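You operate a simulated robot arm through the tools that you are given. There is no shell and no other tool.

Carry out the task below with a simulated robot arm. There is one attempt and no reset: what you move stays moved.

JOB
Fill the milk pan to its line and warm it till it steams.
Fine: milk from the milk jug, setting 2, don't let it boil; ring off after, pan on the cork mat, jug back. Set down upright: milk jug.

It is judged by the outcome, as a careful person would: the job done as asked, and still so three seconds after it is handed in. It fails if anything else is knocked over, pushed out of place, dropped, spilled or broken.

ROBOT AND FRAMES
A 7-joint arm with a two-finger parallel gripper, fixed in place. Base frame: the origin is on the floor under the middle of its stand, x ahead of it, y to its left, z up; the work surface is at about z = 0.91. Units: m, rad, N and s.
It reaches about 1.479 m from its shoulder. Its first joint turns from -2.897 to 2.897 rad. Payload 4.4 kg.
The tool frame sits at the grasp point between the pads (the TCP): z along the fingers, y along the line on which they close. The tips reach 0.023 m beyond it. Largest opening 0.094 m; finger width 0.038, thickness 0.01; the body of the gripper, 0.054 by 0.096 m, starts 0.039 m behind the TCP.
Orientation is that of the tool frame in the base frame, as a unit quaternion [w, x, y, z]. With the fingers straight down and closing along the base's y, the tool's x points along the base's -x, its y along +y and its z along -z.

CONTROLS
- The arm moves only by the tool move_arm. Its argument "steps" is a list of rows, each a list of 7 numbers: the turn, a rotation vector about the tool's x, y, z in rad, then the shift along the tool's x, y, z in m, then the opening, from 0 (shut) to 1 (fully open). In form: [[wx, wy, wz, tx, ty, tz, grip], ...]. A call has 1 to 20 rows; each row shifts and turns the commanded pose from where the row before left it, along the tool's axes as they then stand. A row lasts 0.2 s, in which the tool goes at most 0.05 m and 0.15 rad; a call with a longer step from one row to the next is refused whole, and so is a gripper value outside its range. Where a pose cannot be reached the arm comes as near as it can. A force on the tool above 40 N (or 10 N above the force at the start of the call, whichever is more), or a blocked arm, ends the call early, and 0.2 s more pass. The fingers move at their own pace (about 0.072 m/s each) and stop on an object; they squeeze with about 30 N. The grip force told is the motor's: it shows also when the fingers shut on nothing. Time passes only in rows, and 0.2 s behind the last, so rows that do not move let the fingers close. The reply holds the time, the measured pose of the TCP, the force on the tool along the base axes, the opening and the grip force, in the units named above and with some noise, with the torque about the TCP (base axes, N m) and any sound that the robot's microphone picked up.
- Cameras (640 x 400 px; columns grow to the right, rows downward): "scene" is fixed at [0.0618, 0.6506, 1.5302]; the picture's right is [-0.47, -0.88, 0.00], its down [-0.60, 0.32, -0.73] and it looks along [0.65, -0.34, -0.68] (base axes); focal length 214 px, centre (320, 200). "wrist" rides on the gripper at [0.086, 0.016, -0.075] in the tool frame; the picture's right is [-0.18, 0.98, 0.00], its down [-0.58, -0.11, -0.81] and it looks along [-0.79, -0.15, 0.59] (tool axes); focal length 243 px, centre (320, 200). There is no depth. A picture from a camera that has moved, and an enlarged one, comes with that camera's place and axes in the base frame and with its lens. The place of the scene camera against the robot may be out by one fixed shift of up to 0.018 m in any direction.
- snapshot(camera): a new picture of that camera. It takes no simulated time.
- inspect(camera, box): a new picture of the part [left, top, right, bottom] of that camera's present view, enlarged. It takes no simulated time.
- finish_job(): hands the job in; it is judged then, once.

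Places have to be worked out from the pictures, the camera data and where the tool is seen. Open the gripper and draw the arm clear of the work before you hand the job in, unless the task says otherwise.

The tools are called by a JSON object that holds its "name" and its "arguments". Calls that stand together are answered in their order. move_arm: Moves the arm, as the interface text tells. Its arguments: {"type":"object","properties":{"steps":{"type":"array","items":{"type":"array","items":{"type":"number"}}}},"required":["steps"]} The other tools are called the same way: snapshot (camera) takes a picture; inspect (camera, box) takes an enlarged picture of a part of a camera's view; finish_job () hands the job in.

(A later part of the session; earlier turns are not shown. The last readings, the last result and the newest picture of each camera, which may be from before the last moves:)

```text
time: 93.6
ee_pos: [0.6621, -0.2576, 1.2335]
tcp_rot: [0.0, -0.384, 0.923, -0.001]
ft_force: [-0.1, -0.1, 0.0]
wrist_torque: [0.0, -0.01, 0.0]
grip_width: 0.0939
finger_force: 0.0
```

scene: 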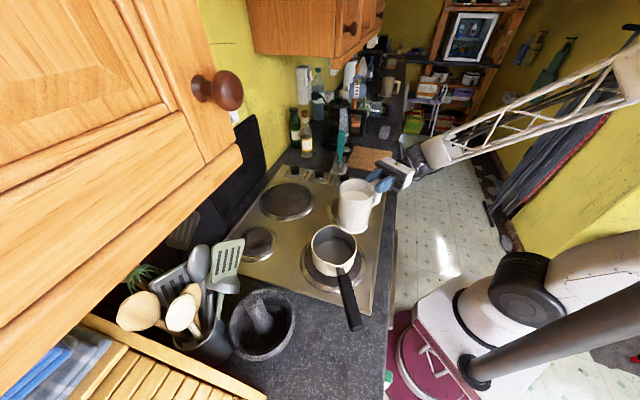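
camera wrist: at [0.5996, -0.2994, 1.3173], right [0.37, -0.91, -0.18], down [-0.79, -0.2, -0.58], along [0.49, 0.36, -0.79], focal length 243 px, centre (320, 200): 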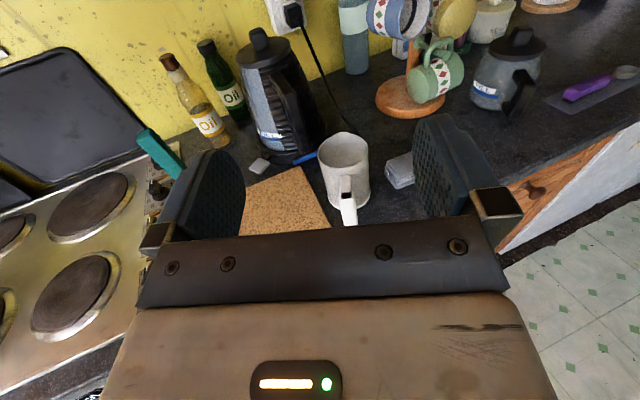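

Orientation is right (fingers close along the counter direction). I move to above the LARGE knob at z≈1.12 and look.

{"name": "move_arm", "arguments": {"steps": [[0, 0, 0, -0.023, 0.0343, 0.0126, 1], [0, 0, 0, -0.023, 0.0343, 0.0126, 1], [0, 0, 0, -0.023, 0.0343, 0.0126, 1], [0, 0, 0, -0.023, 0.0343, 0.0126, 1], [0, 0, 0, -0.023, 0.0343, 0.0126, 1], [0, 0, 0, -0.023, 0.0343, 0.0126, 1], [0, 0, 0, -0.023, 0.0343, 0.0126, 1], [0, 0, 0, -0.023, 0.0343, 0.0126, 1], [0, 0, 0, -0.023, 0.0343, 0.0126, 1]]}}

{"name": "snapshot", "arguments": {"camera": "wrist"}}

{"name": "inspect", "arguments": {"camera": "scene", "box": [310, 120, 430, 220]}}

```text
time: 95.6
ee_pos: [0.5876, 0.1058, 1.1218]
tcp_rot: [0.001, -0.383, 0.924, 0.0]
ft_force: [-0.6, 0.7, -0.2]
wrist_torque: [0.0, 0.02, -0.03]
grip_width: 0.094
finger_force: 0.1
```

```text
taken
camera wrist: at [0.515, 0.0568, 1.1957], right [-0.57, 0.82, 0.0], down [0.49, 0.33, 0.81], along [0.67, 0.46, -0.59], focal length 243 px, centre (320, 200)
```

wrist: 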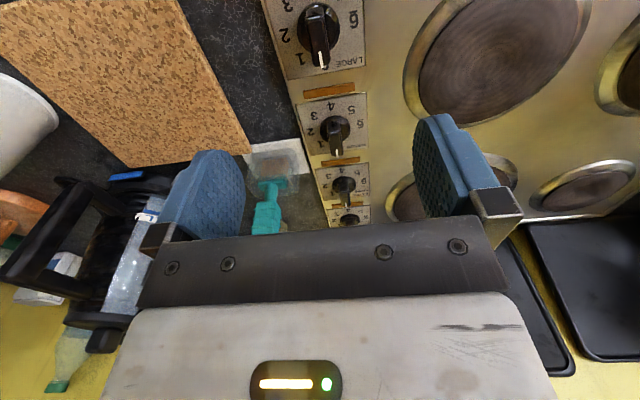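

```text
4.00 times, centred on (370, 170) of scene
camera zoom: at [0.0618, 0.6506, 1.5302], right [-0.47, -0.88, 0.0], down [-0.6, 0.32, -0.73], along [0.65, -0.34, -0.68], focal length 858 px, centre (120, 320)
```

zoom: 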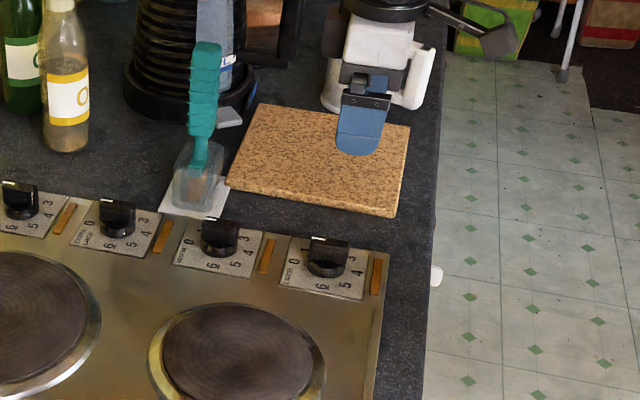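

I'll enlarge the knob in the wrist view to fix its centre and height.

{"name": "inspect", "arguments": {"camera": "wrist", "box": [260, 0, 380, 80]}}

```text
5.00 times, centred on (320, 40) of wrist
camera zoom: at [0.515, 0.0568, 1.1957], right [-0.57, 0.82, 0.0], down [0.49, 0.33, 0.81], along [0.67, 0.46, -0.59], focal length 1213 px, centre (320, 1000)
```

zoom: 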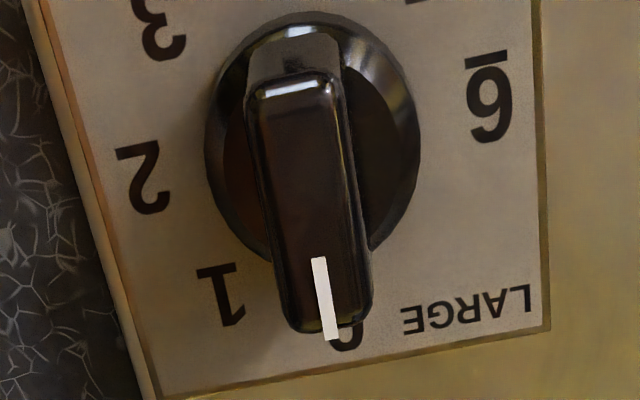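

The knob's bar centre agrees at (0.590, 0.107), top about z 0.952. I descend so the tips reach just above the knob's base ring, with the fingers straddling the bar.

{"name": "move_arm", "arguments": {"steps": [[0, 0, 0, -0.0024, -0.001, 0.03, 1], [0, 0, 0, 0, 0, 0.035, 1], [0, 0, 0, 0, 0, 0.035, 1], [0, 0, 0, 0, 0, 0.03, 1], [0, 0, 0, 0, 0, 0.02, 1], [0, 0, 0, 0, 0, 0.013, 1]]}}

{"name": "snapshot", "arguments": {"camera": "wrist"}}

{"name": "inspect", "arguments": {"camera": "scene", "box": [335, 145, 405, 200]}}

```text
time: 97.0
ee_pos: [0.5939, 0.1101, 0.9573]
tcp_rot: [0.0, -0.383, 0.924, 0.001]
ft_force: [0.2, 0.2, 0.6]
wrist_torque: [-0.03, -0.01, 0.01]
grip_width: 0.094
finger_force: 0.1
```

```text
taken
camera wrist: at [0.5211, 0.06, 1.032], right [-0.57, 0.82, 0.0], down [0.49, 0.33, 0.81], along [0.67, 0.46, -0.59], focal length 243 px, centre (320, 200)
```

wrist: 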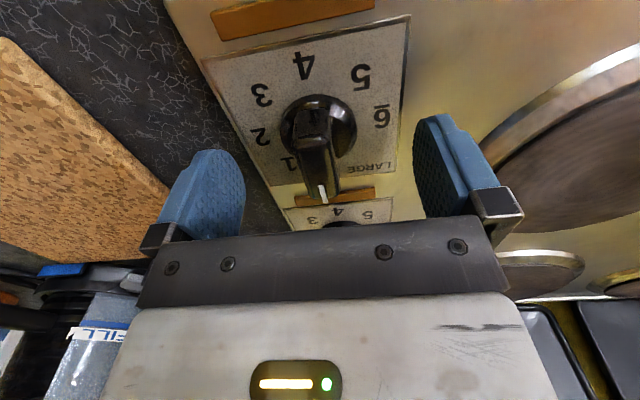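

```text
7.27 times, centred on (370, 172) of scene
camera zoom: at [0.0618, 0.6506, 1.5302], right [-0.47, -0.88, 0.0], down [-0.6, 0.32, -0.73], along [0.65, -0.34, -0.68], focal length 1560 px, centre (-44, 400)
```

zoom: 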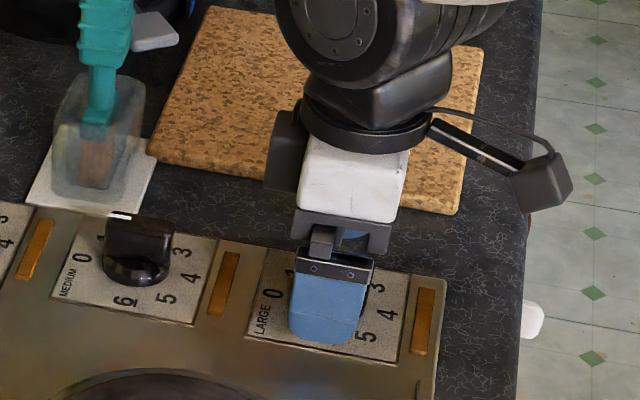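

The tool sits about 5 mm toward the wall from the knob axis. I correct that and re-measure before closing.

{"name": "move_arm", "arguments": {"steps": [[0, 0, 0, 0.0045, 0, 0, 1], [0, 0, 0, 0, 0, 0, 1], [0, 0, 0, 0, 0, 0, 1]]}}

{"name": "inspect", "arguments": {"camera": "wrist", "box": [220, 60, 440, 240]}}

```text
time: 97.8
ee_pos: [0.591, 0.1051, 0.9576]
tcp_rot: [0.0, -0.384, 0.923, 0.0]
ft_force: [0.3, 0.3, -0.1]
wrist_torque: [0.01, 0.01, 0.02]
grip_width: 0.094
finger_force: 0.1
```

```text
2.22 times, centred on (330, 150) of wrist
camera zoom: at [0.5177, 0.0566, 1.0319], right [-0.57, 0.82, 0.0], down [0.49, 0.33, 0.81], along [0.66, 0.46, -0.59], focal length 539 px, centre (298, 311)
```

zoom: 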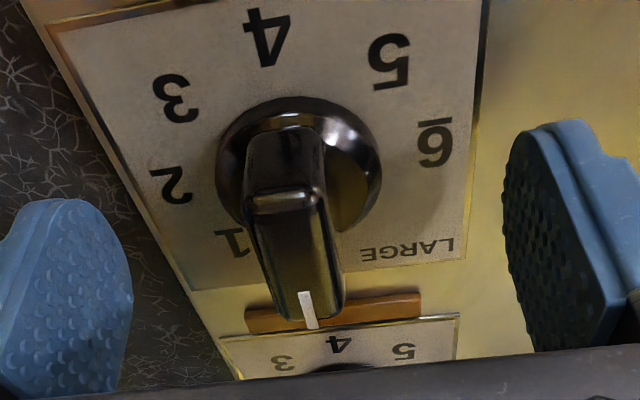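

Centred well. I close on the knob's bar.

{"name": "move_arm", "arguments": {"steps": [[0, 0, 0, 0, 0, 0, 0], [0, 0, 0, 0, 0, 0, 0], [0, 0, 0, 0, 0, 0, 0], [0, 0, 0, 0, 0, 0, 0], [0, 0, 0, 0, 0, 0, 0]]}}

```text
time: 99.0
ee_pos: [0.5921, 0.1049, 0.9578]
tcp_rot: [0.0, -0.383, 0.924, 0.0]
ft_force: [8.4, -8.4, -3.3]
wrist_torque: [-0.16, -0.18, -0.32]
grip_width: 0.0181
finger_force: 45.6
```

Gripped at 0.018 m, with a side force of about 12 N along the counter. I nudge 1.5 mm that way to relieve it.

{"name": "move_arm", "arguments": {"steps": [[0, 0, 0, 0, -0.0015, 0, 0], [0, 0, 0, 0, 0, 0, 0]]}}

```text
time: 99.7
ee_pos: [0.5894, 0.1066, 0.9569]
tcp_rot: [0.0, -0.384, 0.923, 0.001]
ft_force: [-0.8, 18.1, -3.1]
wrist_torque: [-0.19, 0.24, -0.53]
grip_width: 0.018
finger_force: 44.9
stopped in row 2: the force on the tool passed its limit at 42 N (the readings are from after the stop); the commanded pose is now the measured one
```

The knob pushed back harder than expected and the move was cut short. I hold still one moment and re-read the force.

{"name": "move_arm", "arguments": {"steps": [[0, 0, 0, 0, 0, 0, 0]]}}

{"name": "inspect", "arguments": {"camera": "scene", "box": [335, 145, 405, 200]}}

{"name": "snapshot", "arguments": {"camera": "wrist"}}

```text
time: 100.0
ee_pos: [0.5911, 0.1054, 0.9562]
tcp_rot: [0.0, -0.383, 0.924, 0.0]
ft_force: [0.1, 24.0, -3.6]
wrist_torque: [-0.39, 0.37, -0.52]
grip_width: 0.018
finger_force: 44.6
```

```text
7.27 times, centred on (370, 172) of scene
camera zoom: at [0.0618, 0.6506, 1.5302], right [-0.47, -0.88, 0.0], down [-0.6, 0.32, -0.73], along [0.65, -0.34, -0.68], focal length 1560 px, centre (-44, 400)
```

zoom: 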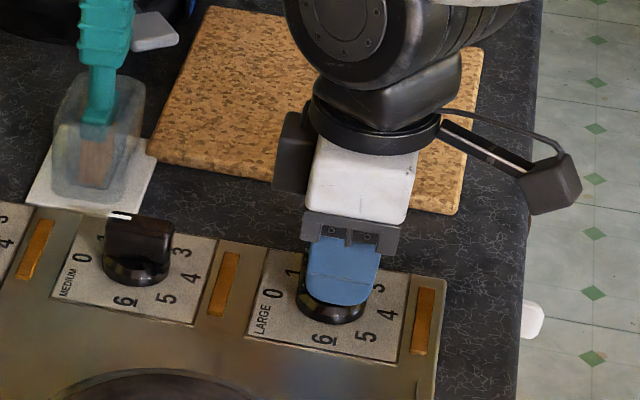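

```text
taken
camera wrist: at [0.518, 0.0563, 1.0319], right [-0.57, 0.82, 0.0], down [0.49, 0.33, 0.81], along [0.66, 0.46, -0.59], focal length 243 px, centre (320, 200)
```

wrist: 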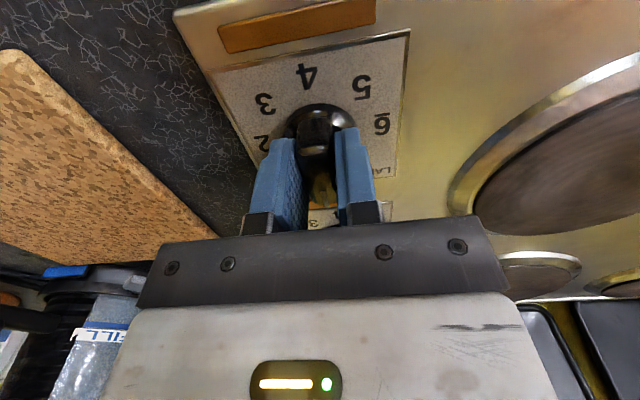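

The contact is stiff, roughly 20 N per mm, so my nudge overshot. I correct by 1 mm in +y, the direction of the push.

{"name": "move_arm", "arguments": {"steps": [[0, 0, 0, -0.0004, 0.0004, 0, 0], [0, 0, 0, -0.0003, 0.0003, 0, 0], [0, 0, 0, 0, 0, 0, 0]]}}

```text
time: 100.8
ee_pos: [0.5909, 0.1047, 0.9563]
tcp_rot: [0.001, -0.385, 0.923, 0.0]
ft_force: [1.3, 10.6, 8.0]
wrist_torque: [0.26, -0.36, -0.44]
grip_width: 0.018
finger_force: 44.6
```

Side force is down to 10 N. I begin turning clockwise, first about 45°.

{"name": "move_arm", "arguments": {"steps": [[0, 0, 0.1, 0, 0, 0, 0], [0, 0, 0.12, 0, 0, 0, 0], [0, 0, 0.14, 0, 0, 0, 0], [0, 0, 0.14, 0, 0, 0, 0], [0, 0, 0.14, 0, 0, 0, 0], [0, 0, 0.14, 0, 0, 0, 0]]}}

{"name": "inspect", "arguments": {"camera": "scene", "box": [335, 145, 405, 200]}}

{"name": "snapshot", "arguments": {"camera": "wrist"}}

```text
time: 102.1
ee_pos: [0.5907, 0.1085, 0.9571]
tcp_rot: [-0.001, -0.06, 0.998, 0.001]
ft_force: [-3.6, 18.4, 0.6]
wrist_torque: [-0.18, -0.58, 0.04]
grip_width: 0.0178
finger_force: 45.3
stopped in row 6: the force on the tool passed its limit at 44 N (the readings are from after the stop); the commanded pose is now the measured one
```

```text
7.27 times, centred on (370, 172) of scene
camera zoom: at [0.0618, 0.6506, 1.5302], right [-0.47, -0.88, 0.0], down [-0.6, 0.32, -0.73], along [0.65, -0.34, -0.68], focal length 1560 px, centre (-44, 400)
```

zoom: 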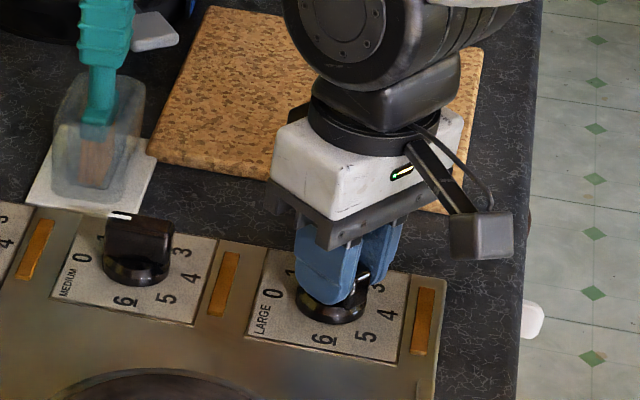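

```text
taken
camera wrist: at [0.502, 0.1134, 1.032], right [0.07, 1.0, 0.0], down [0.59, -0.04, 0.81], along [0.8, -0.05, -0.59], focal length 243 px, centre (320, 200)
```

wrist: 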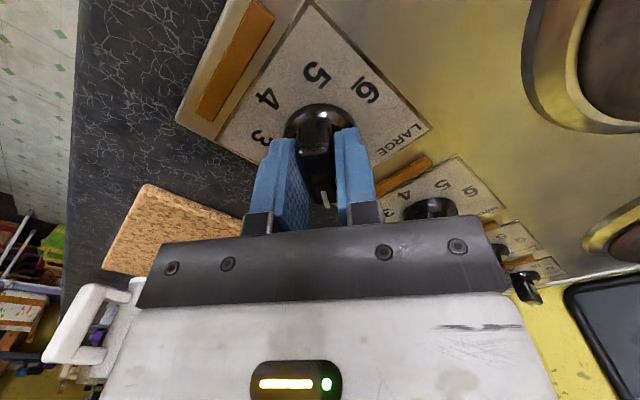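

The knob is turning with the fingers (pointer now near 1). The side force tripped the limit, so I shift 0.8 mm in +y to relieve it and continue turning.

{"name": "move_arm", "arguments": {"steps": [[0, 0, 0, 0, 0.0008, 0, 0], [0, 0, 0.1, 0, 0, 0, 0], [0, 0, 0.1, 0, 0, 0, 0], [0, 0, 0.1, 0, 0, 0, 0]]}}

```text
time: 103.1
ee_pos: [0.5907, 0.1073, 0.9575]
tcp_rot: [-0.001, 0.092, 0.996, 0.002]
ft_force: [-15.4, -12.3, 8.4]
wrist_torque: [-0.56, -0.99, -0.02]
grip_width: 0.0179
finger_force: 45.0
```

{"name": "move_arm", "arguments": {"steps": [[0, 0, 0, 0.0006, -0.0006, 0, 0], [0, 0, 0.1, 0, 0, 0, 0], [0, 0, 0.1, 0, 0, 0, 0], [0, 0, 0.1, 0, 0, 0, 0]]}}

```text
time: 104.0
ee_pos: [0.5901, 0.1095, 0.9568]
tcp_rot: [0.001, 0.182, 0.983, 0.001]
ft_force: [15.2, 13.0, -9.3]
wrist_torque: [-0.33, 0.45, 0.06]
grip_width: 0.0179
finger_force: 45.1
stopped in row 4: the force on the tool passed its limit at 45 N (the readings are from after the stop); the commanded pose is now the measured one
```

{"name": "move_arm", "arguments": {"steps": [[0, 0, 0, -0.0003, 0.0005, 0, 0], [0, 0, 0.1, 0, 0, 0, 0], [0, 0, 0.1, 0, 0, 0, 0]]}}

{"name": "snapshot", "arguments": {"camera": "wrist"}}

```text
time: 104.8
ee_pos: [0.5908, 0.1088, 0.9567]
tcp_rot: [0.001, 0.281, 0.96, 0.001]
ft_force: [16.9, 18.8, -20.9]
wrist_torque: [-0.82, -0.77, 0.07]
grip_width: 0.0179
finger_force: 45.4
```

```text
taken
camera wrist: at [0.5258, 0.1692, 1.032], right [0.68, 0.73, 0.0], down [0.43, -0.41, 0.81], along [0.59, -0.55, -0.59], focal length 243 px, centre (320, 200)
```

wrist: 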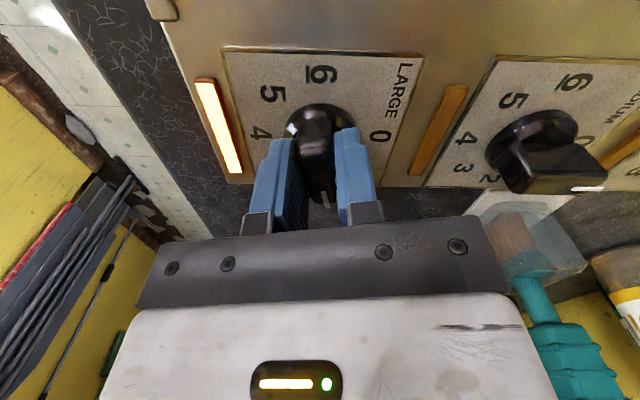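

The LARGE indicator light is lit and the pointer is at about 1.7. I relieve the side load and turn the remaining ~12°.

{"name": "move_arm", "arguments": {"steps": [[0, 0, 0, -0.0002, 0.0008, 0.0008, 0], [0, 0, 0.1, 0, 0, 0, 0], [0, 0, 0.1, 0, 0, 0, 0], [0, 0, 0, 0, 0, 0, 0]]}}

{"name": "snapshot", "arguments": {"camera": "wrist"}}

```text
time: 105.8
ee_pos: [0.5913, 0.1084, 0.957]
tcp_rot: [-0.001, 0.374, 0.927, 0.001]
ft_force: [-18.0, 16.4, -0.7]
wrist_torque: [0.4, 1.14, -0.01]
grip_width: 0.0176
finger_force: 44.7
```

```text
taken
camera wrist: at [0.5394, 0.1812, 1.0321], right [0.82, 0.58, 0.0], down [0.34, -0.48, 0.81], along [0.47, -0.66, -0.59], focal length 243 px, centre (320, 200)
```

wrist: 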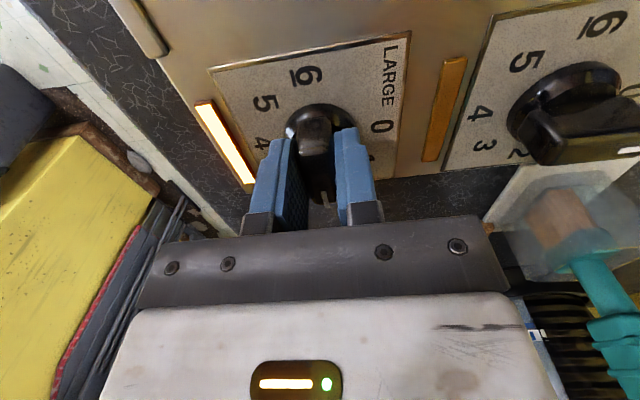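

The pointer is now at about -44°, within a degree of setting 2, and the ring's light is on. I open the fingers a little to release the knob and check it from both cameras.

{"name": "move_arm", "arguments": {"steps": [[0, 0, 0, 0, 0, 0, 0.5], [0, 0, 0, 0, 0, 0, 0.6], [0, 0, 0, 0, 0, 0, 0.6]]}}

{"name": "snapshot", "arguments": {"camera": "wrist"}}

{"name": "snapshot", "arguments": {"camera": "scene"}}

{"name": "inspect", "arguments": {"camera": "scene", "box": [290, 190, 390, 270]}}

{"name": "inspect", "arguments": {"camera": "scene", "box": [335, 145, 405, 200]}}

```text
time: 106.6
ee_pos: [0.591, 0.109, 0.957]
tcp_rot: [0.0, 0.375, 0.927, 0.001]
ft_force: [-0.3, 0.5, 0.3]
wrist_torque: [0.0, -0.03, 0.0]
grip_width: 0.0565
finger_force: 0.1
```

```text
taken
camera wrist: at [0.5397, 0.1809, 1.0322], right [0.81, 0.58, 0.0], down [0.34, -0.48, 0.81], along [0.47, -0.66, -0.59], focal length 243 px, centre (320, 200)
```

wrist: 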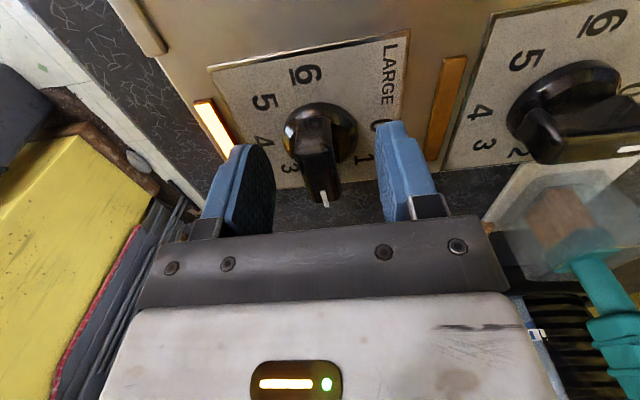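

```text
taken
```

scene: 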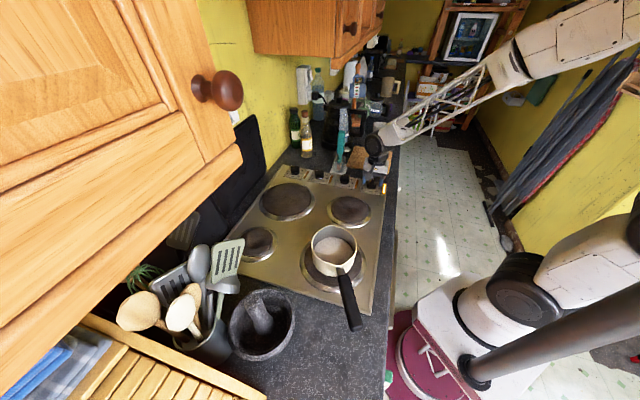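

```text
5.00 times, centred on (340, 230) of scene
camera zoom: at [0.0618, 0.6506, 1.5302], right [-0.47, -0.88, 0.0], down [-0.6, 0.32, -0.73], along [0.65, -0.34, -0.68], focal length 1072 px, centre (220, 50)
```

zoom: 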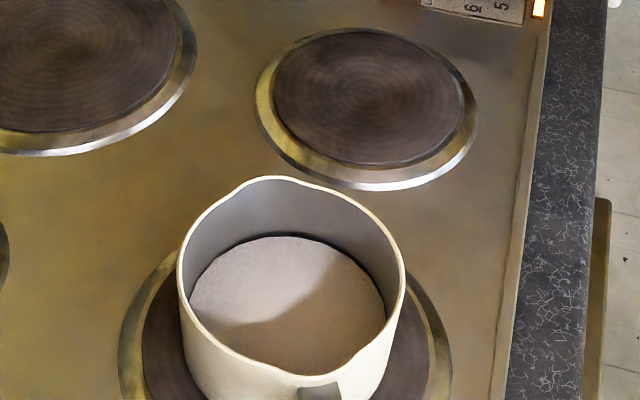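

```text
7.27 times, centred on (370, 172) of scene
camera zoom: at [0.0618, 0.6506, 1.5302], right [-0.47, -0.88, 0.0], down [-0.6, 0.32, -0.73], along [0.65, -0.34, -0.68], focal length 1560 px, centre (-44, 400)
```

zoom: 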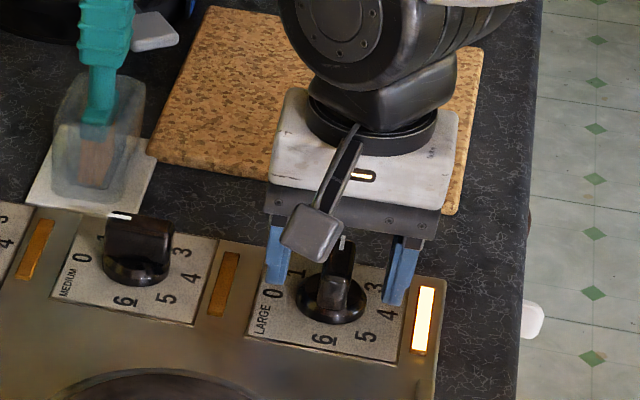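

Setting 2 is confirmed: the pointer covers the 2 and the LARGE ring's light is on. The scene camera has a clear view of the milk, so I wait here in steps, watching for steam.

{"name": "move_arm", "arguments": {"steps": [[0, 0, 0, 0, 0, 0, 0.6], [0, 0, 0, 0, 0, 0, 0.6], [0, 0, 0, 0, 0, 0, 0.6], [0, 0, 0, 0, 0, 0, 0.6], [0, 0, 0, 0, 0, 0, 0.6], [0, 0, 0, 0, 0, 0, 0.6], [0, 0, 0, 0, 0, 0, 0.6], [0, 0, 0, 0, 0, 0, 0.6], [0, 0, 0, 0, 0, 0, 0.6], [0, 0, 0, 0, 0, 0, 0.6], [0, 0, 0, 0, 0, 0, 0.6], [0, 0, 0, 0, 0, 0, 0.6], [0, 0, 0, 0, 0, 0, 0.6], [0, 0, 0, 0, 0, 0, 0.6], [0, 0, 0, 0, 0, 0, 0.6], [0, 0, 0, 0, 0, 0, 0.6], [0, 0, 0, 0, 0, 0, 0.6], [0, 0, 0, 0, 0, 0, 0.6], [0, 0, 0, 0, 0, 0, 0.6], [0, 0, 0, 0, 0, 0, 0.6]]}}

{"name": "inspect", "arguments": {"camera": "scene", "box": [290, 190, 390, 270]}}

```text
time: 110.8
ee_pos: [0.5913, 0.1081, 0.9572]
tcp_rot: [0.001, 0.374, 0.927, 0.002]
ft_force: [-0.7, -0.2, 0.5]
wrist_torque: [0.04, 0.03, -0.01]
grip_width: 0.0565
finger_force: 0.1
```

```text
5.00 times, centred on (340, 230) of scene
camera zoom: at [0.0618, 0.6506, 1.5302], right [-0.47, -0.88, 0.0], down [-0.6, 0.32, -0.73], along [0.65, -0.34, -0.68], focal length 1072 px, centre (220, 50)
```

zoom: 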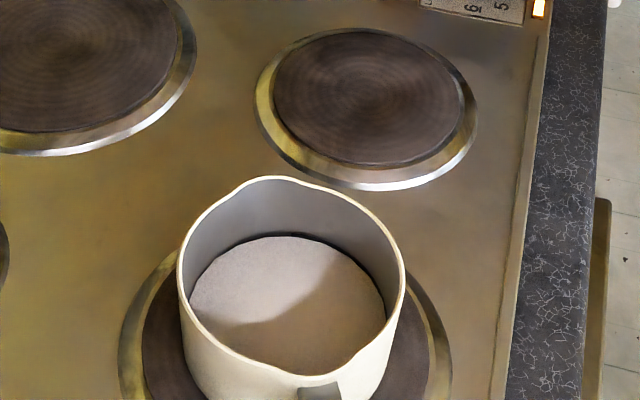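

No steam yet at 111 s. I keep waiting.

{"name": "move_arm", "arguments": {"steps": [[0, 0, 0, 0, 0, 0, 0.6], [0, 0, 0, 0, 0, 0, 0.6], [0, 0, 0, 0, 0, 0, 0.6], [0, 0, 0, 0, 0, 0, 0.6], [0, 0, 0, 0, 0, 0, 0.6], [0, 0, 0, 0, 0, 0, 0.6], [0, 0, 0, 0, 0, 0, 0.6], [0, 0, 0, 0, 0, 0, 0.6], [0, 0, 0, 0, 0, 0, 0.6], [0, 0, 0, 0, 0, 0, 0.6], [0, 0, 0, 0, 0, 0, 0.6], [0, 0, 0, 0, 0, 0, 0.6], [0, 0, 0, 0, 0, 0, 0.6], [0, 0, 0, 0, 0, 0, 0.6], [0, 0, 0, 0, 0, 0, 0.6], [0, 0, 0, 0, 0, 0, 0.6], [0, 0, 0, 0, 0, 0, 0.6], [0, 0, 0, 0, 0, 0, 0.6], [0, 0, 0, 0, 0, 0, 0.6], [0, 0, 0, 0, 0, 0, 0.6]]}}

{"name": "inspect", "arguments": {"camera": "scene", "box": [290, 190, 390, 270]}}

```text
time: 115.0
ee_pos: [0.5907, 0.1088, 0.9569]
tcp_rot: [0.001, 0.375, 0.927, 0.002]
ft_force: [0.1, -0.3, 0.0]
wrist_torque: [0.0, -0.01, 0.0]
grip_width: 0.0565
finger_force: 0.0
```

```text
5.00 times, centred on (340, 230) of scene
camera zoom: at [0.0618, 0.6506, 1.5302], right [-0.47, -0.88, 0.0], down [-0.6, 0.32, -0.73], along [0.65, -0.34, -0.68], focal length 1072 px, centre (220, 50)
```

zoom: 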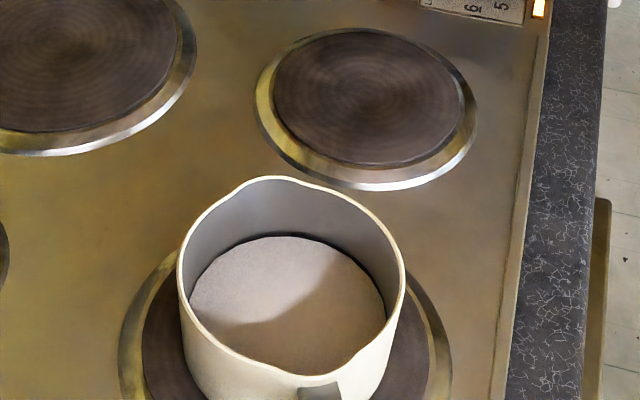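

Still none. Continuing to wait and watch.

{"name": "move_arm", "arguments": {"steps": [[0, 0, 0, 0, 0, 0, 0.6], [0, 0, 0, 0, 0, 0, 0.6], [0, 0, 0, 0, 0, 0, 0.6], [0, 0, 0, 0, 0, 0, 0.6], [0, 0, 0, 0, 0, 0, 0.6], [0, 0, 0, 0, 0, 0, 0.6], [0, 0, 0, 0, 0, 0, 0.6], [0, 0, 0, 0, 0, 0, 0.6], [0, 0, 0, 0, 0, 0, 0.6], [0, 0, 0, 0, 0, 0, 0.6], [0, 0, 0, 0, 0, 0, 0.6], [0, 0, 0, 0, 0, 0, 0.6], [0, 0, 0, 0, 0, 0, 0.6], [0, 0, 0, 0, 0, 0, 0.6], [0, 0, 0, 0, 0, 0, 0.6], [0, 0, 0, 0, 0, 0, 0.6], [0, 0, 0, 0, 0, 0, 0.6], [0, 0, 0, 0, 0, 0, 0.6], [0, 0, 0, 0, 0, 0, 0.6], [0, 0, 0, 0, 0, 0, 0.6]]}}

{"name": "inspect", "arguments": {"camera": "scene", "box": [290, 190, 390, 270]}}

```text
time: 119.2
ee_pos: [0.5909, 0.1087, 0.9572]
tcp_rot: [0.0, 0.374, 0.927, 0.002]
ft_force: [-0.8, -0.2, -0.4]
wrist_torque: [-0.01, -0.01, -0.01]
grip_width: 0.0562
finger_force: 0.2
```

```text
5.00 times, centred on (340, 230) of scene
camera zoom: at [0.0618, 0.6506, 1.5302], right [-0.47, -0.88, 0.0], down [-0.6, 0.32, -0.73], along [0.65, -0.34, -0.68], focal length 1072 px, centre (220, 50)
```

zoom: 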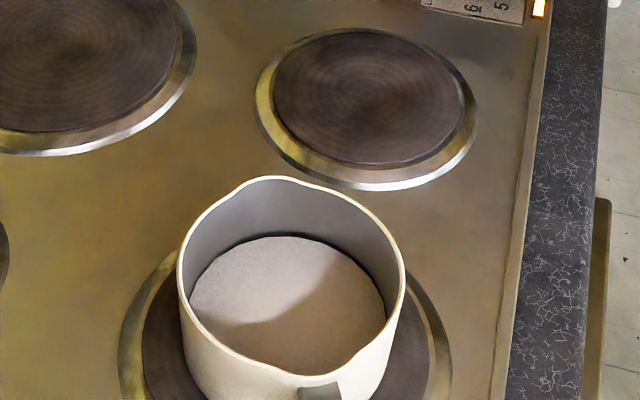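

No visible change at 119 s. I wait on.

{"name": "move_arm", "arguments": {"steps": [[0, 0, 0, 0, 0, 0, 0.6], [0, 0, 0, 0, 0, 0, 0.6], [0, 0, 0, 0, 0, 0, 0.6], [0, 0, 0, 0, 0, 0, 0.6], [0, 0, 0, 0, 0, 0, 0.6], [0, 0, 0, 0, 0, 0, 0.6], [0, 0, 0, 0, 0, 0, 0.6], [0, 0, 0, 0, 0, 0, 0.6], [0, 0, 0, 0, 0, 0, 0.6], [0, 0, 0, 0, 0, 0, 0.6], [0, 0, 0, 0, 0, 0, 0.6], [0, 0, 0, 0, 0, 0, 0.6], [0, 0, 0, 0, 0, 0, 0.6], [0, 0, 0, 0, 0, 0, 0.6], [0, 0, 0, 0, 0, 0, 0.6], [0, 0, 0, 0, 0, 0, 0.6], [0, 0, 0, 0, 0, 0, 0.6], [0, 0, 0, 0, 0, 0, 0.6], [0, 0, 0, 0, 0, 0, 0.6], [0, 0, 0, 0, 0, 0, 0.6]]}}

{"name": "inspect", "arguments": {"camera": "scene", "box": [290, 190, 390, 270]}}

```text
time: 123.4
ee_pos: [0.5916, 0.1082, 0.9569]
tcp_rot: [0.0, 0.375, 0.927, 0.001]
ft_force: [0.2, 0.3, 0.0]
wrist_torque: [-0.01, -0.04, 0.0]
grip_width: 0.0562
finger_force: 0.0
```

```text
5.00 times, centred on (340, 230) of scene
camera zoom: at [0.0618, 0.6506, 1.5302], right [-0.47, -0.88, 0.0], down [-0.6, 0.32, -0.73], along [0.65, -0.34, -0.68], focal length 1072 px, centre (220, 50)
```

zoom: 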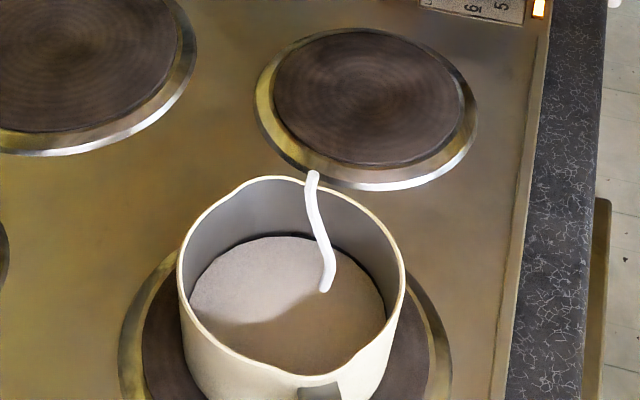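

A wisp of steam is rising from the milk at 123 s. I turn the ring off right away, with a slightly loose grip to avoid side loads, turning about 94° counter-clockwise to allow for the play.

{"name": "move_arm", "arguments": {"steps": [[0, 0, 0, 0, 0, 0, 0.23], [0, 0, 0, 0, 0, 0, 0.23], [0, 0, -0.15, 0, 0, 0, 0.23], [0, 0, -0.15, 0, 0, 0, 0.23], [0, 0, -0.15, 0, 0, 0, 0.23], [0, 0, -0.15, 0, 0, 0, 0.23], [0, 0, -0.15, 0, 0, 0, 0.23], [0, 0, -0.15, 0, 0, 0, 0.23], [0, 0, -0.15, 0, 0, 0, 0.23], [0, 0, -0.15, 0, 0, 0, 0.23], [0, 0, -0.15, 0, 0, 0, 0.23], [0, 0, -0.15, 0, 0, 0, 0.23], [0, 0, -0.13, 0, 0, 0, 0.23]]}}

{"name": "snapshot", "arguments": {"camera": "wrist"}}

{"name": "inspect", "arguments": {"camera": "scene", "box": [290, 150, 410, 270]}}

```text
time: 126.2
ee_pos: [0.5913, 0.1087, 0.9569]
tcp_rot: [0.001, -0.418, 0.909, 0.0]
ft_force: [4.0, -7.5, -0.2]
wrist_torque: [-0.16, -0.07, -0.16]
grip_width: 0.0249
finger_force: 3.6
```

```text
taken
camera wrist: at [0.5225, 0.0544, 1.0313], right [-0.63, 0.78, 0.0], down [0.46, 0.37, 0.81], along [0.63, 0.51, -0.59], focal length 243 px, centre (320, 200)
```

wrist: 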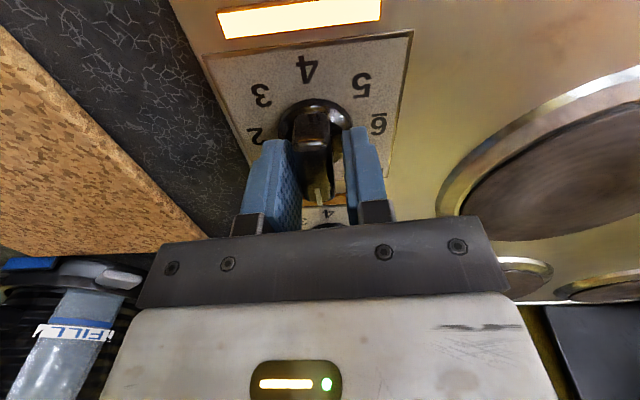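

```text
3.33 times, centred on (350, 210) of scene
camera zoom: at [0.0618, 0.6506, 1.5302], right [-0.47, -0.88, 0.0], down [-0.6, 0.32, -0.73], along [0.65, -0.34, -0.68], focal length 715 px, centre (220, 167)
```

zoom: 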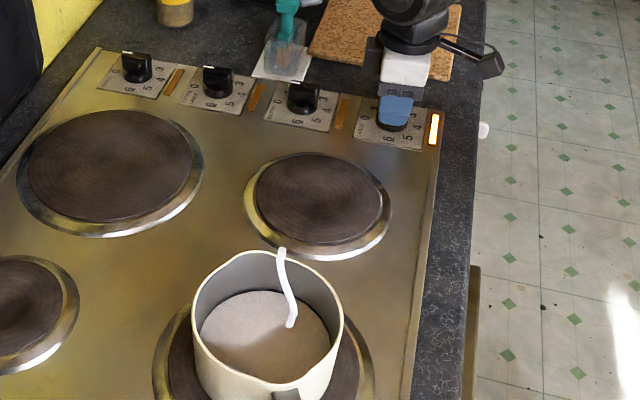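

The light is still on: the play left the pointer a few degrees short of 0. I turn a bit further, come back to the exact 0 angle and squeeze to align the bar there.

{"name": "move_arm", "arguments": {"steps": [[0, 0, -0.12, 0, 0, 0, 0.23], [0, 0, 0.1, 0, 0, 0, 0.23], [0, 0, 0.095, 0, 0, 0, 0.15], [0, 0, 0, 0, 0, 0, 0.15], [0, 0, 0, 0, 0, 0, 0.15]]}}

{"name": "snapshot", "arguments": {"camera": "wrist"}}

{"name": "inspect", "arguments": {"camera": "scene", "box": [290, 150, 410, 270]}}

```text
time: 127.4
ee_pos: [0.5917, 0.1104, 0.958]
tcp_rot: [0.002, -0.383, 0.924, 0.0]
ft_force: [18.1, -10.8, 4.4]
wrist_torque: [-0.11, -0.34, -0.3]
grip_width: 0.0231
finger_force: 10.3
```

```text
taken
camera wrist: at [0.518, 0.0602, 1.0317], right [-0.57, 0.82, 0.0], down [0.49, 0.33, 0.81], along [0.67, 0.46, -0.59], focal length 243 px, centre (320, 200)
```

wrist: 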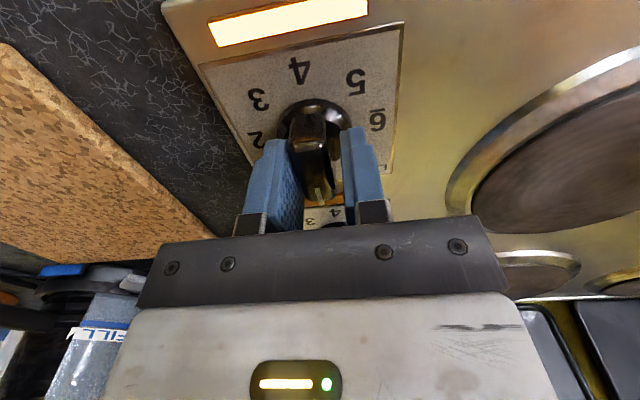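

```text
3.33 times, centred on (350, 210) of scene
camera zoom: at [0.0618, 0.6506, 1.5302], right [-0.47, -0.88, 0.0], down [-0.6, 0.32, -0.73], along [0.65, -0.34, -0.68], focal length 715 px, centre (220, 167)
```

zoom: 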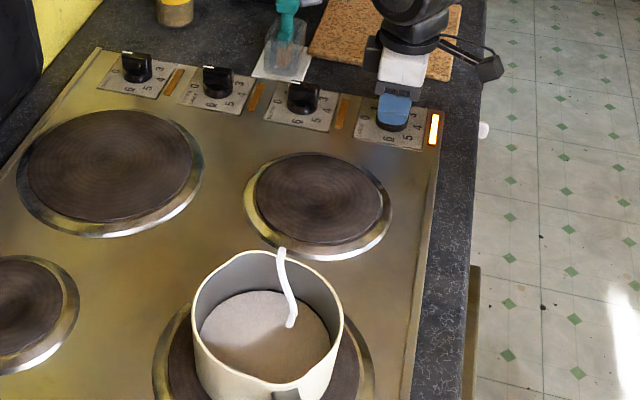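

The bar is still a few degrees off. I squeeze fully to align it.

{"name": "move_arm", "arguments": {"steps": [[0, 0, 0, 0, 0, 0, 0], [0, 0, 0, 0, 0, 0, 0]]}}

{"name": "snapshot", "arguments": {"camera": "wrist"}}

```text
time: 127.7
ee_pos: [0.5927, 0.1088, 0.9573]
tcp_rot: [0.002, -0.383, 0.924, -0.001]
ft_force: [34.5, -32.3, -15.9]
wrist_torque: [-0.28, 0.1, -0.05]
grip_width: 0.0178
finger_force: 29.6
stopped in row 1: the force on the tool passed its limit at 50 N (the readings are from after the stop); the commanded pose is now the measured one
```

```text
taken
camera wrist: at [0.5194, 0.0584, 1.0313], right [-0.57, 0.82, 0.0], down [0.48, 0.33, 0.81], along [0.67, 0.46, -0.59], focal length 243 px, centre (320, 200)
```

wrist: 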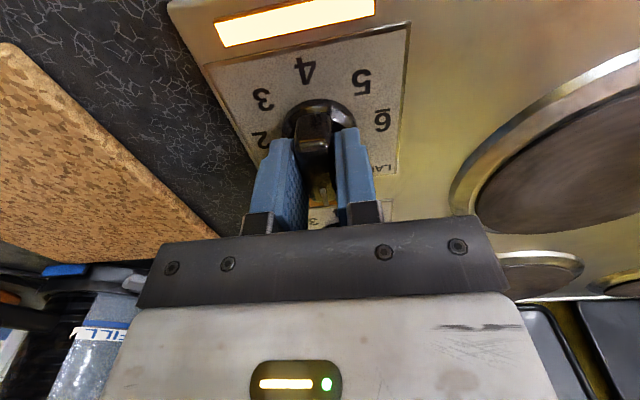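

The bar is aligned but the light still shows; a strong side load remains along the counter. I relieve it by 1.5 mm and turn slightly further counter-clockwise toward the stop.

{"name": "move_arm", "arguments": {"steps": [[0, 0, 0, 0, -0.0008, 0.0004, 0], [0, 0, -0.04, 0, -0.0006, 0.0003, 0], [0, 0, -0.04, 0, 0, 0, 0]]}}

{"name": "snapshot", "arguments": {"camera": "wrist"}}

{"name": "inspect", "arguments": {"camera": "scene", "box": [290, 150, 410, 270]}}

```text
time: 128.5
ee_pos: [0.5933, 0.107, 0.9573]
tcp_rot: [0.002, -0.419, 0.908, 0.0]
ft_force: [7.7, -27.1, 19.5]
wrist_torque: [-0.18, -0.08, -2.07]
grip_width: 0.0209
finger_force: 45.1
```

```text
taken
camera wrist: at [0.5235, 0.0525, 1.0311], right [-0.63, 0.78, 0.0], down [0.46, 0.37, 0.81], along [0.63, 0.51, -0.59], focal length 243 px, centre (320, 200)
```

wrist: 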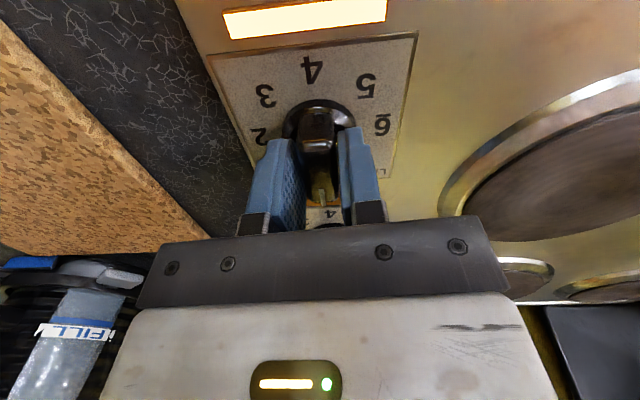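

```text
3.33 times, centred on (350, 210) of scene
camera zoom: at [0.0618, 0.6506, 1.5302], right [-0.47, -0.88, 0.0], down [-0.6, 0.32, -0.73], along [0.65, -0.34, -0.68], focal length 715 px, centre (220, 167)
```

zoom: 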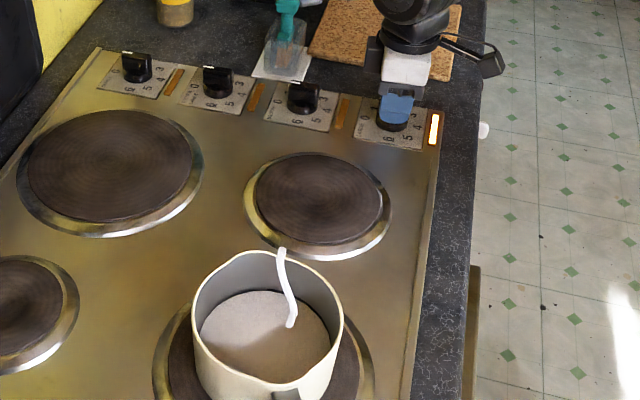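

Torque of -2 N·m shows the knob is against its 0 stop, so the lamp probably marks residual heat. I ease back, open the fingers and look at the pointer while rising.

{"name": "move_arm", "arguments": {"steps": [[0, 0, 0.07, 0, 0, 0, 0.4], [0, 0, 0, 0, 0, 0, 1], [0, 0, 0, 0, 0, 0, 1], [0, 0, 0, 0, 0, -0.03, 1], [0, 0, 0, 0, 0, -0.045, 1], [0, 0, 0, 0, 0, -0.045, 1]]}}

{"name": "inspect", "arguments": {"camera": "scene", "box": [335, 145, 405, 200]}}

{"name": "snapshot", "arguments": {"camera": "wrist"}}

{"name": "inspect", "arguments": {"camera": "scene", "box": [290, 190, 390, 270]}}

```text
time: 129.9
ee_pos: [0.5934, 0.1088, 1.0764]
tcp_rot: [0.002, -0.388, 0.922, 0.001]
ft_force: [0.0, -0.1, -0.5]
wrist_torque: [0.01, 0.02, 0.0]
grip_width: 0.0939
finger_force: 0.1
```

```text
7.27 times, centred on (370, 172) of scene
camera zoom: at [0.0618, 0.6506, 1.5302], right [-0.47, -0.88, 0.0], down [-0.6, 0.32, -0.73], along [0.65, -0.34, -0.68], focal length 1560 px, centre (-44, 400)
```

zoom: 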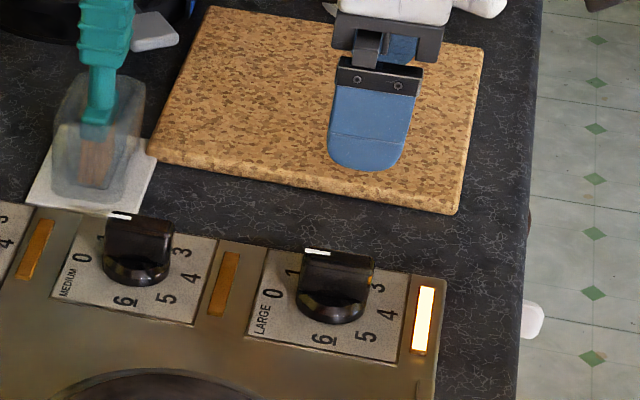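

```text
taken
camera wrist: at [0.5194, 0.0581, 1.1518], right [-0.57, 0.82, 0.0], down [0.48, 0.34, 0.81], along [0.66, 0.46, -0.59], focal length 243 px, centre (320, 200)
```

wrist: 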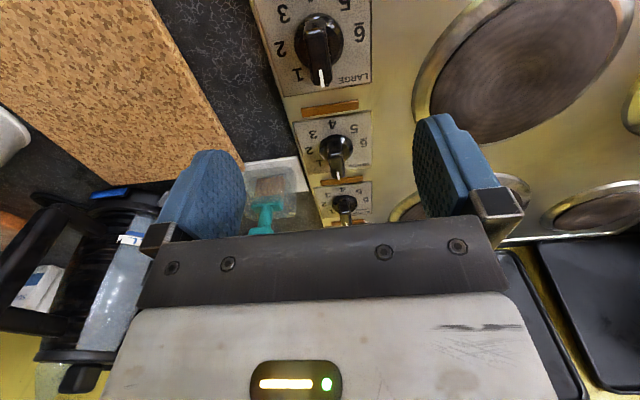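

```text
5.00 times, centred on (340, 230) of scene
camera zoom: at [0.0618, 0.6506, 1.5302], right [-0.47, -0.88, 0.0], down [-0.6, 0.32, -0.73], along [0.65, -0.34, -0.68], focal length 1072 px, centre (220, 50)
```

zoom: 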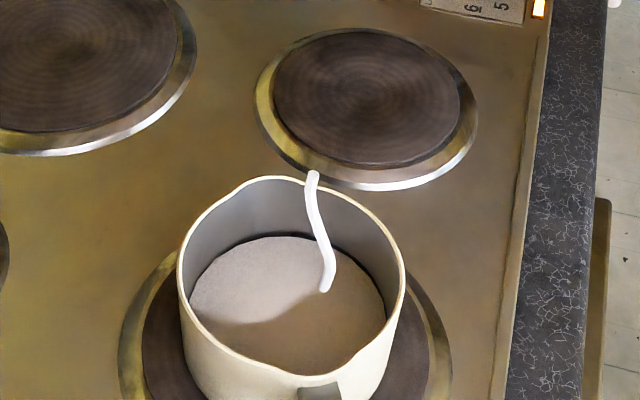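

The LARGE pointer looks parallel to the others at 0. I enlarge to verify against the neighbouring knob.

{"name": "inspect", "arguments": {"camera": "wrist", "box": [260, 0, 400, 110]}}

{"name": "inspect", "arguments": {"camera": "scene", "box": [335, 165, 395, 203]}}

```text
3.64 times, centred on (330, 55) of wrist
camera zoom: at [0.5194, 0.0581, 1.1518], right [-0.57, 0.82, 0.0], down [0.48, 0.34, 0.81], along [0.66, 0.46, -0.59], focal length 882 px, centre (284, 727)
```

zoom: 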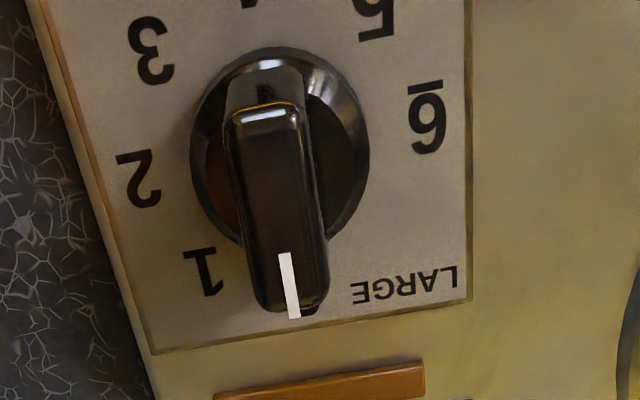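

```text
10.53 times, centred on (365, 184) of scene
camera zoom: at [0.0618, 0.6506, 1.5302], right [-0.47, -0.88, 0.0], down [-0.6, 0.32, -0.73], along [0.65, -0.34, -0.68], focal length 2258 px, centre (-154, 368)
```

zoom: 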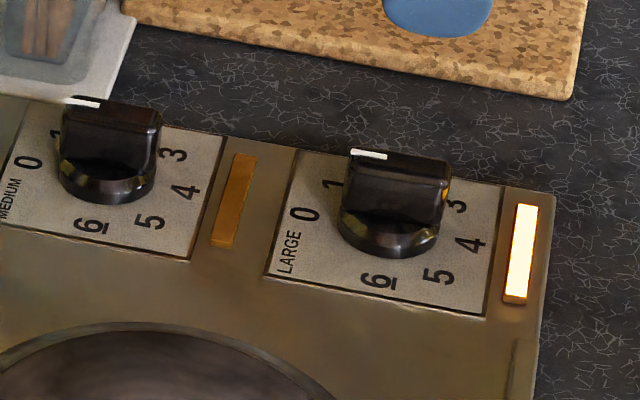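

The knob sits exactly as at the start, at 0. Now the pan: I rotate the tool to line up with the pan's handle and move above the handle's root.

{"name": "move_arm", "arguments": {"steps": [[0, 0, 0.1455, 0, 0, -0.007, 1], [0, 0, 0.1455, 0, 0, -0.007, 1], [0, 0, 0.1455, 0, 0, -0.007, 1], [0, 0, 0.1455, 0, 0, -0.007, 1], [0, 0, 0.1455, 0, 0, -0.007, 1], [0, 0, 0.1455, 0, 0, -0.007, 1], [0, 0, 0.1455, 0, 0, -0.007, 1], [0, 0, 0.1455, 0, 0, -0.007, 1], [0, 0, 0, 0.043, 0.0211, 0, 1], [0, 0, 0, 0.043, 0.0211, 0, 1], [0, 0, 0, 0.043, 0.0211, 0, 1], [0, 0, 0, 0.043, 0.0211, 0, 1], [0, 0, 0, 0.043, 0.0211, 0, 1], [0, 0, 0, 0.043, 0.0211, 0, 1], [0, 0, 0, 0.043, 0.0211, 0, 1], [0, 0, 0, 0.043, 0.0211, 0, 1], [0, 0, 0, 0.043, 0.0211, 0, 1], [0, 0, 0, 0.043, 0.0211, 0, 1], [0, 0, 0, 0.043, 0.0211, 0, 1]]}}

{"name": "snapshot", "arguments": {"camera": "wrist"}}

{"name": "snapshot", "arguments": {"camera": "scene"}}

```text
time: 133.9
ee_pos: [0.2331, 0.4913, 1.1344]
tcp_rot: [0.002, 0.184, 0.983, 0.001]
ft_force: [0.1, 0.0, 0.3]
wrist_torque: [-0.01, -0.03, 0.03]
grip_width: 0.0938
finger_force: 0.1
```

```text
taken
camera wrist: at [0.1572, 0.5382, 1.2091], right [0.53, 0.85, 0.0], down [0.5, -0.31, 0.81], along [0.69, -0.42, -0.59], focal length 243 px, centre (320, 200)
```

wrist: 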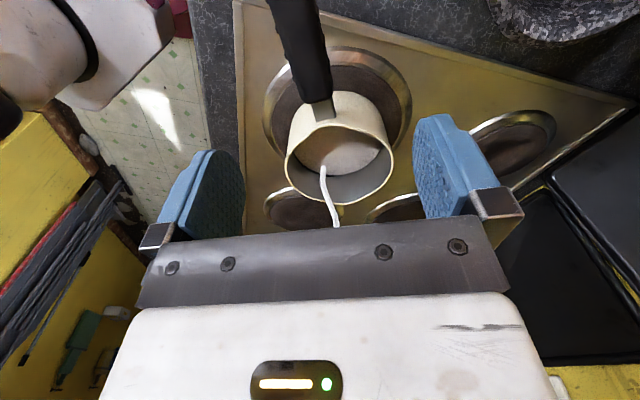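

```text
taken
```

scene: 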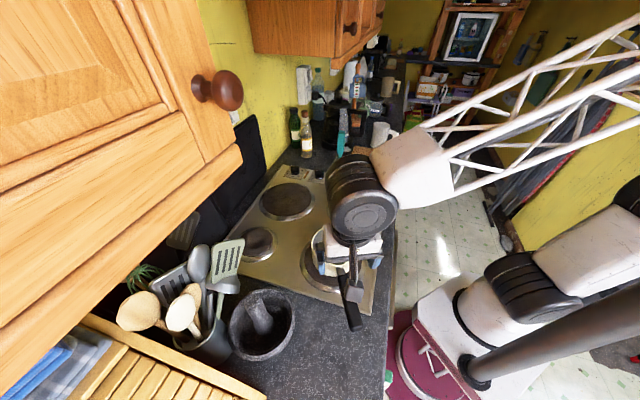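

Very clear view of the handle and pan. I enlarge it to get the handle's line and height.

{"name": "inspect", "arguments": {"camera": "wrist", "box": [240, 0, 420, 120]}}

{"name": "inspect", "arguments": {"camera": "wrist", "box": [250, 80, 420, 220]}}

```text
3.33 times, centred on (330, 60) of wrist
camera zoom: at [0.1572, 0.5382, 1.2091], right [0.53, 0.85, 0.0], down [0.5, -0.31, 0.81], along [0.69, -0.42, -0.59], focal length 809 px, centre (287, 667)
```

zoom: 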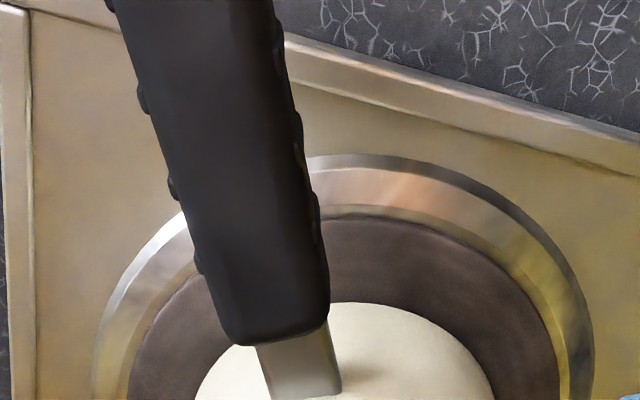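

```text
2.86 times, centred on (335, 150) of wrist
camera zoom: at [0.1572, 0.5382, 1.2091], right [0.53, 0.85, 0.0], down [0.5, -0.31, 0.81], along [0.69, -0.42, -0.59], focal length 693 px, centre (277, 343)
```

zoom: 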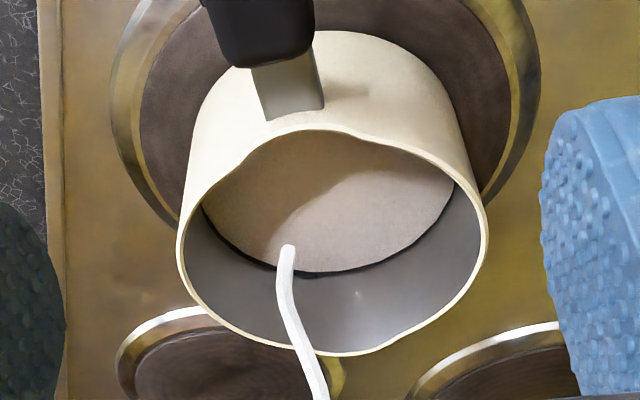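

The handle runs at about 161° and lies roughly 1 cm to one side of the tool. I align yaw and position, and descend part-way to check.

{"name": "move_arm", "arguments": {"steps": [[0, 0, -0.047, -0.005, -0.0055, 0.02, 1], [0, 0, 0, -0.005, -0.0055, 0.03, 1], [0, 0, 0, 0, 0, 0.025, 1], [0, 0, 0, 0, 0, 0, 1]]}}

{"name": "snapshot", "arguments": {"camera": "wrist"}}

{"name": "inspect", "arguments": {"camera": "scene", "box": [290, 200, 410, 340]}}

```text
time: 134.9
ee_pos: [0.2398, 0.4793, 1.0587]
tcp_rot: [0.001, 0.159, 0.987, 0.002]
ft_force: [0.5, -0.6, 0.1]
wrist_torque: [0.04, -0.03, 0.01]
grip_width: 0.0943
finger_force: 0.1
```

```text
taken
camera wrist: at [0.1627, 0.5224, 1.1328], right [0.48, 0.87, 0.0], down [0.52, -0.29, 0.81], along [0.71, -0.39, -0.59], focal length 243 px, centre (320, 200)
```

wrist: 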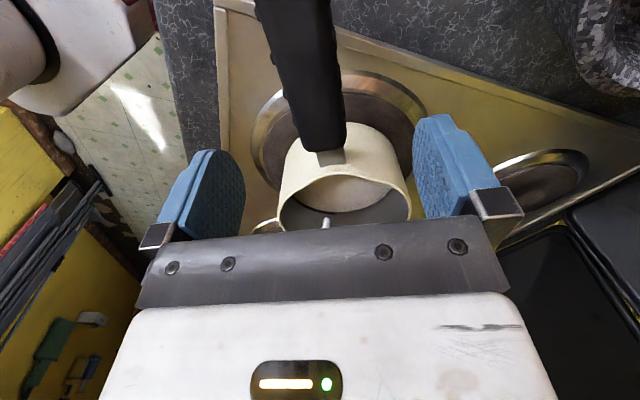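

```text
2.86 times, centred on (350, 270) of scene
camera zoom: at [0.0618, 0.6506, 1.5302], right [-0.47, -0.88, 0.0], down [-0.6, 0.32, -0.73], along [0.65, -0.34, -0.68], focal length 613 px, centre (234, 0)
```

zoom: 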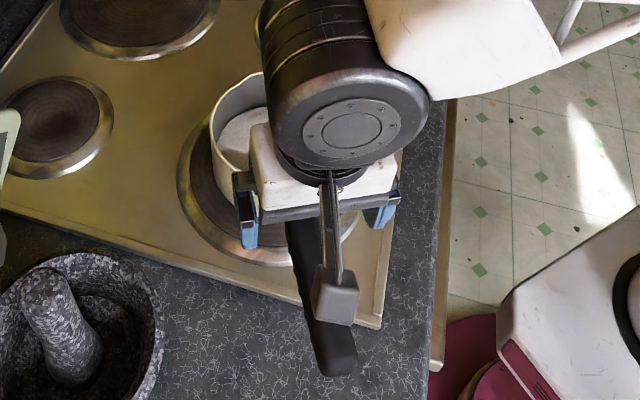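

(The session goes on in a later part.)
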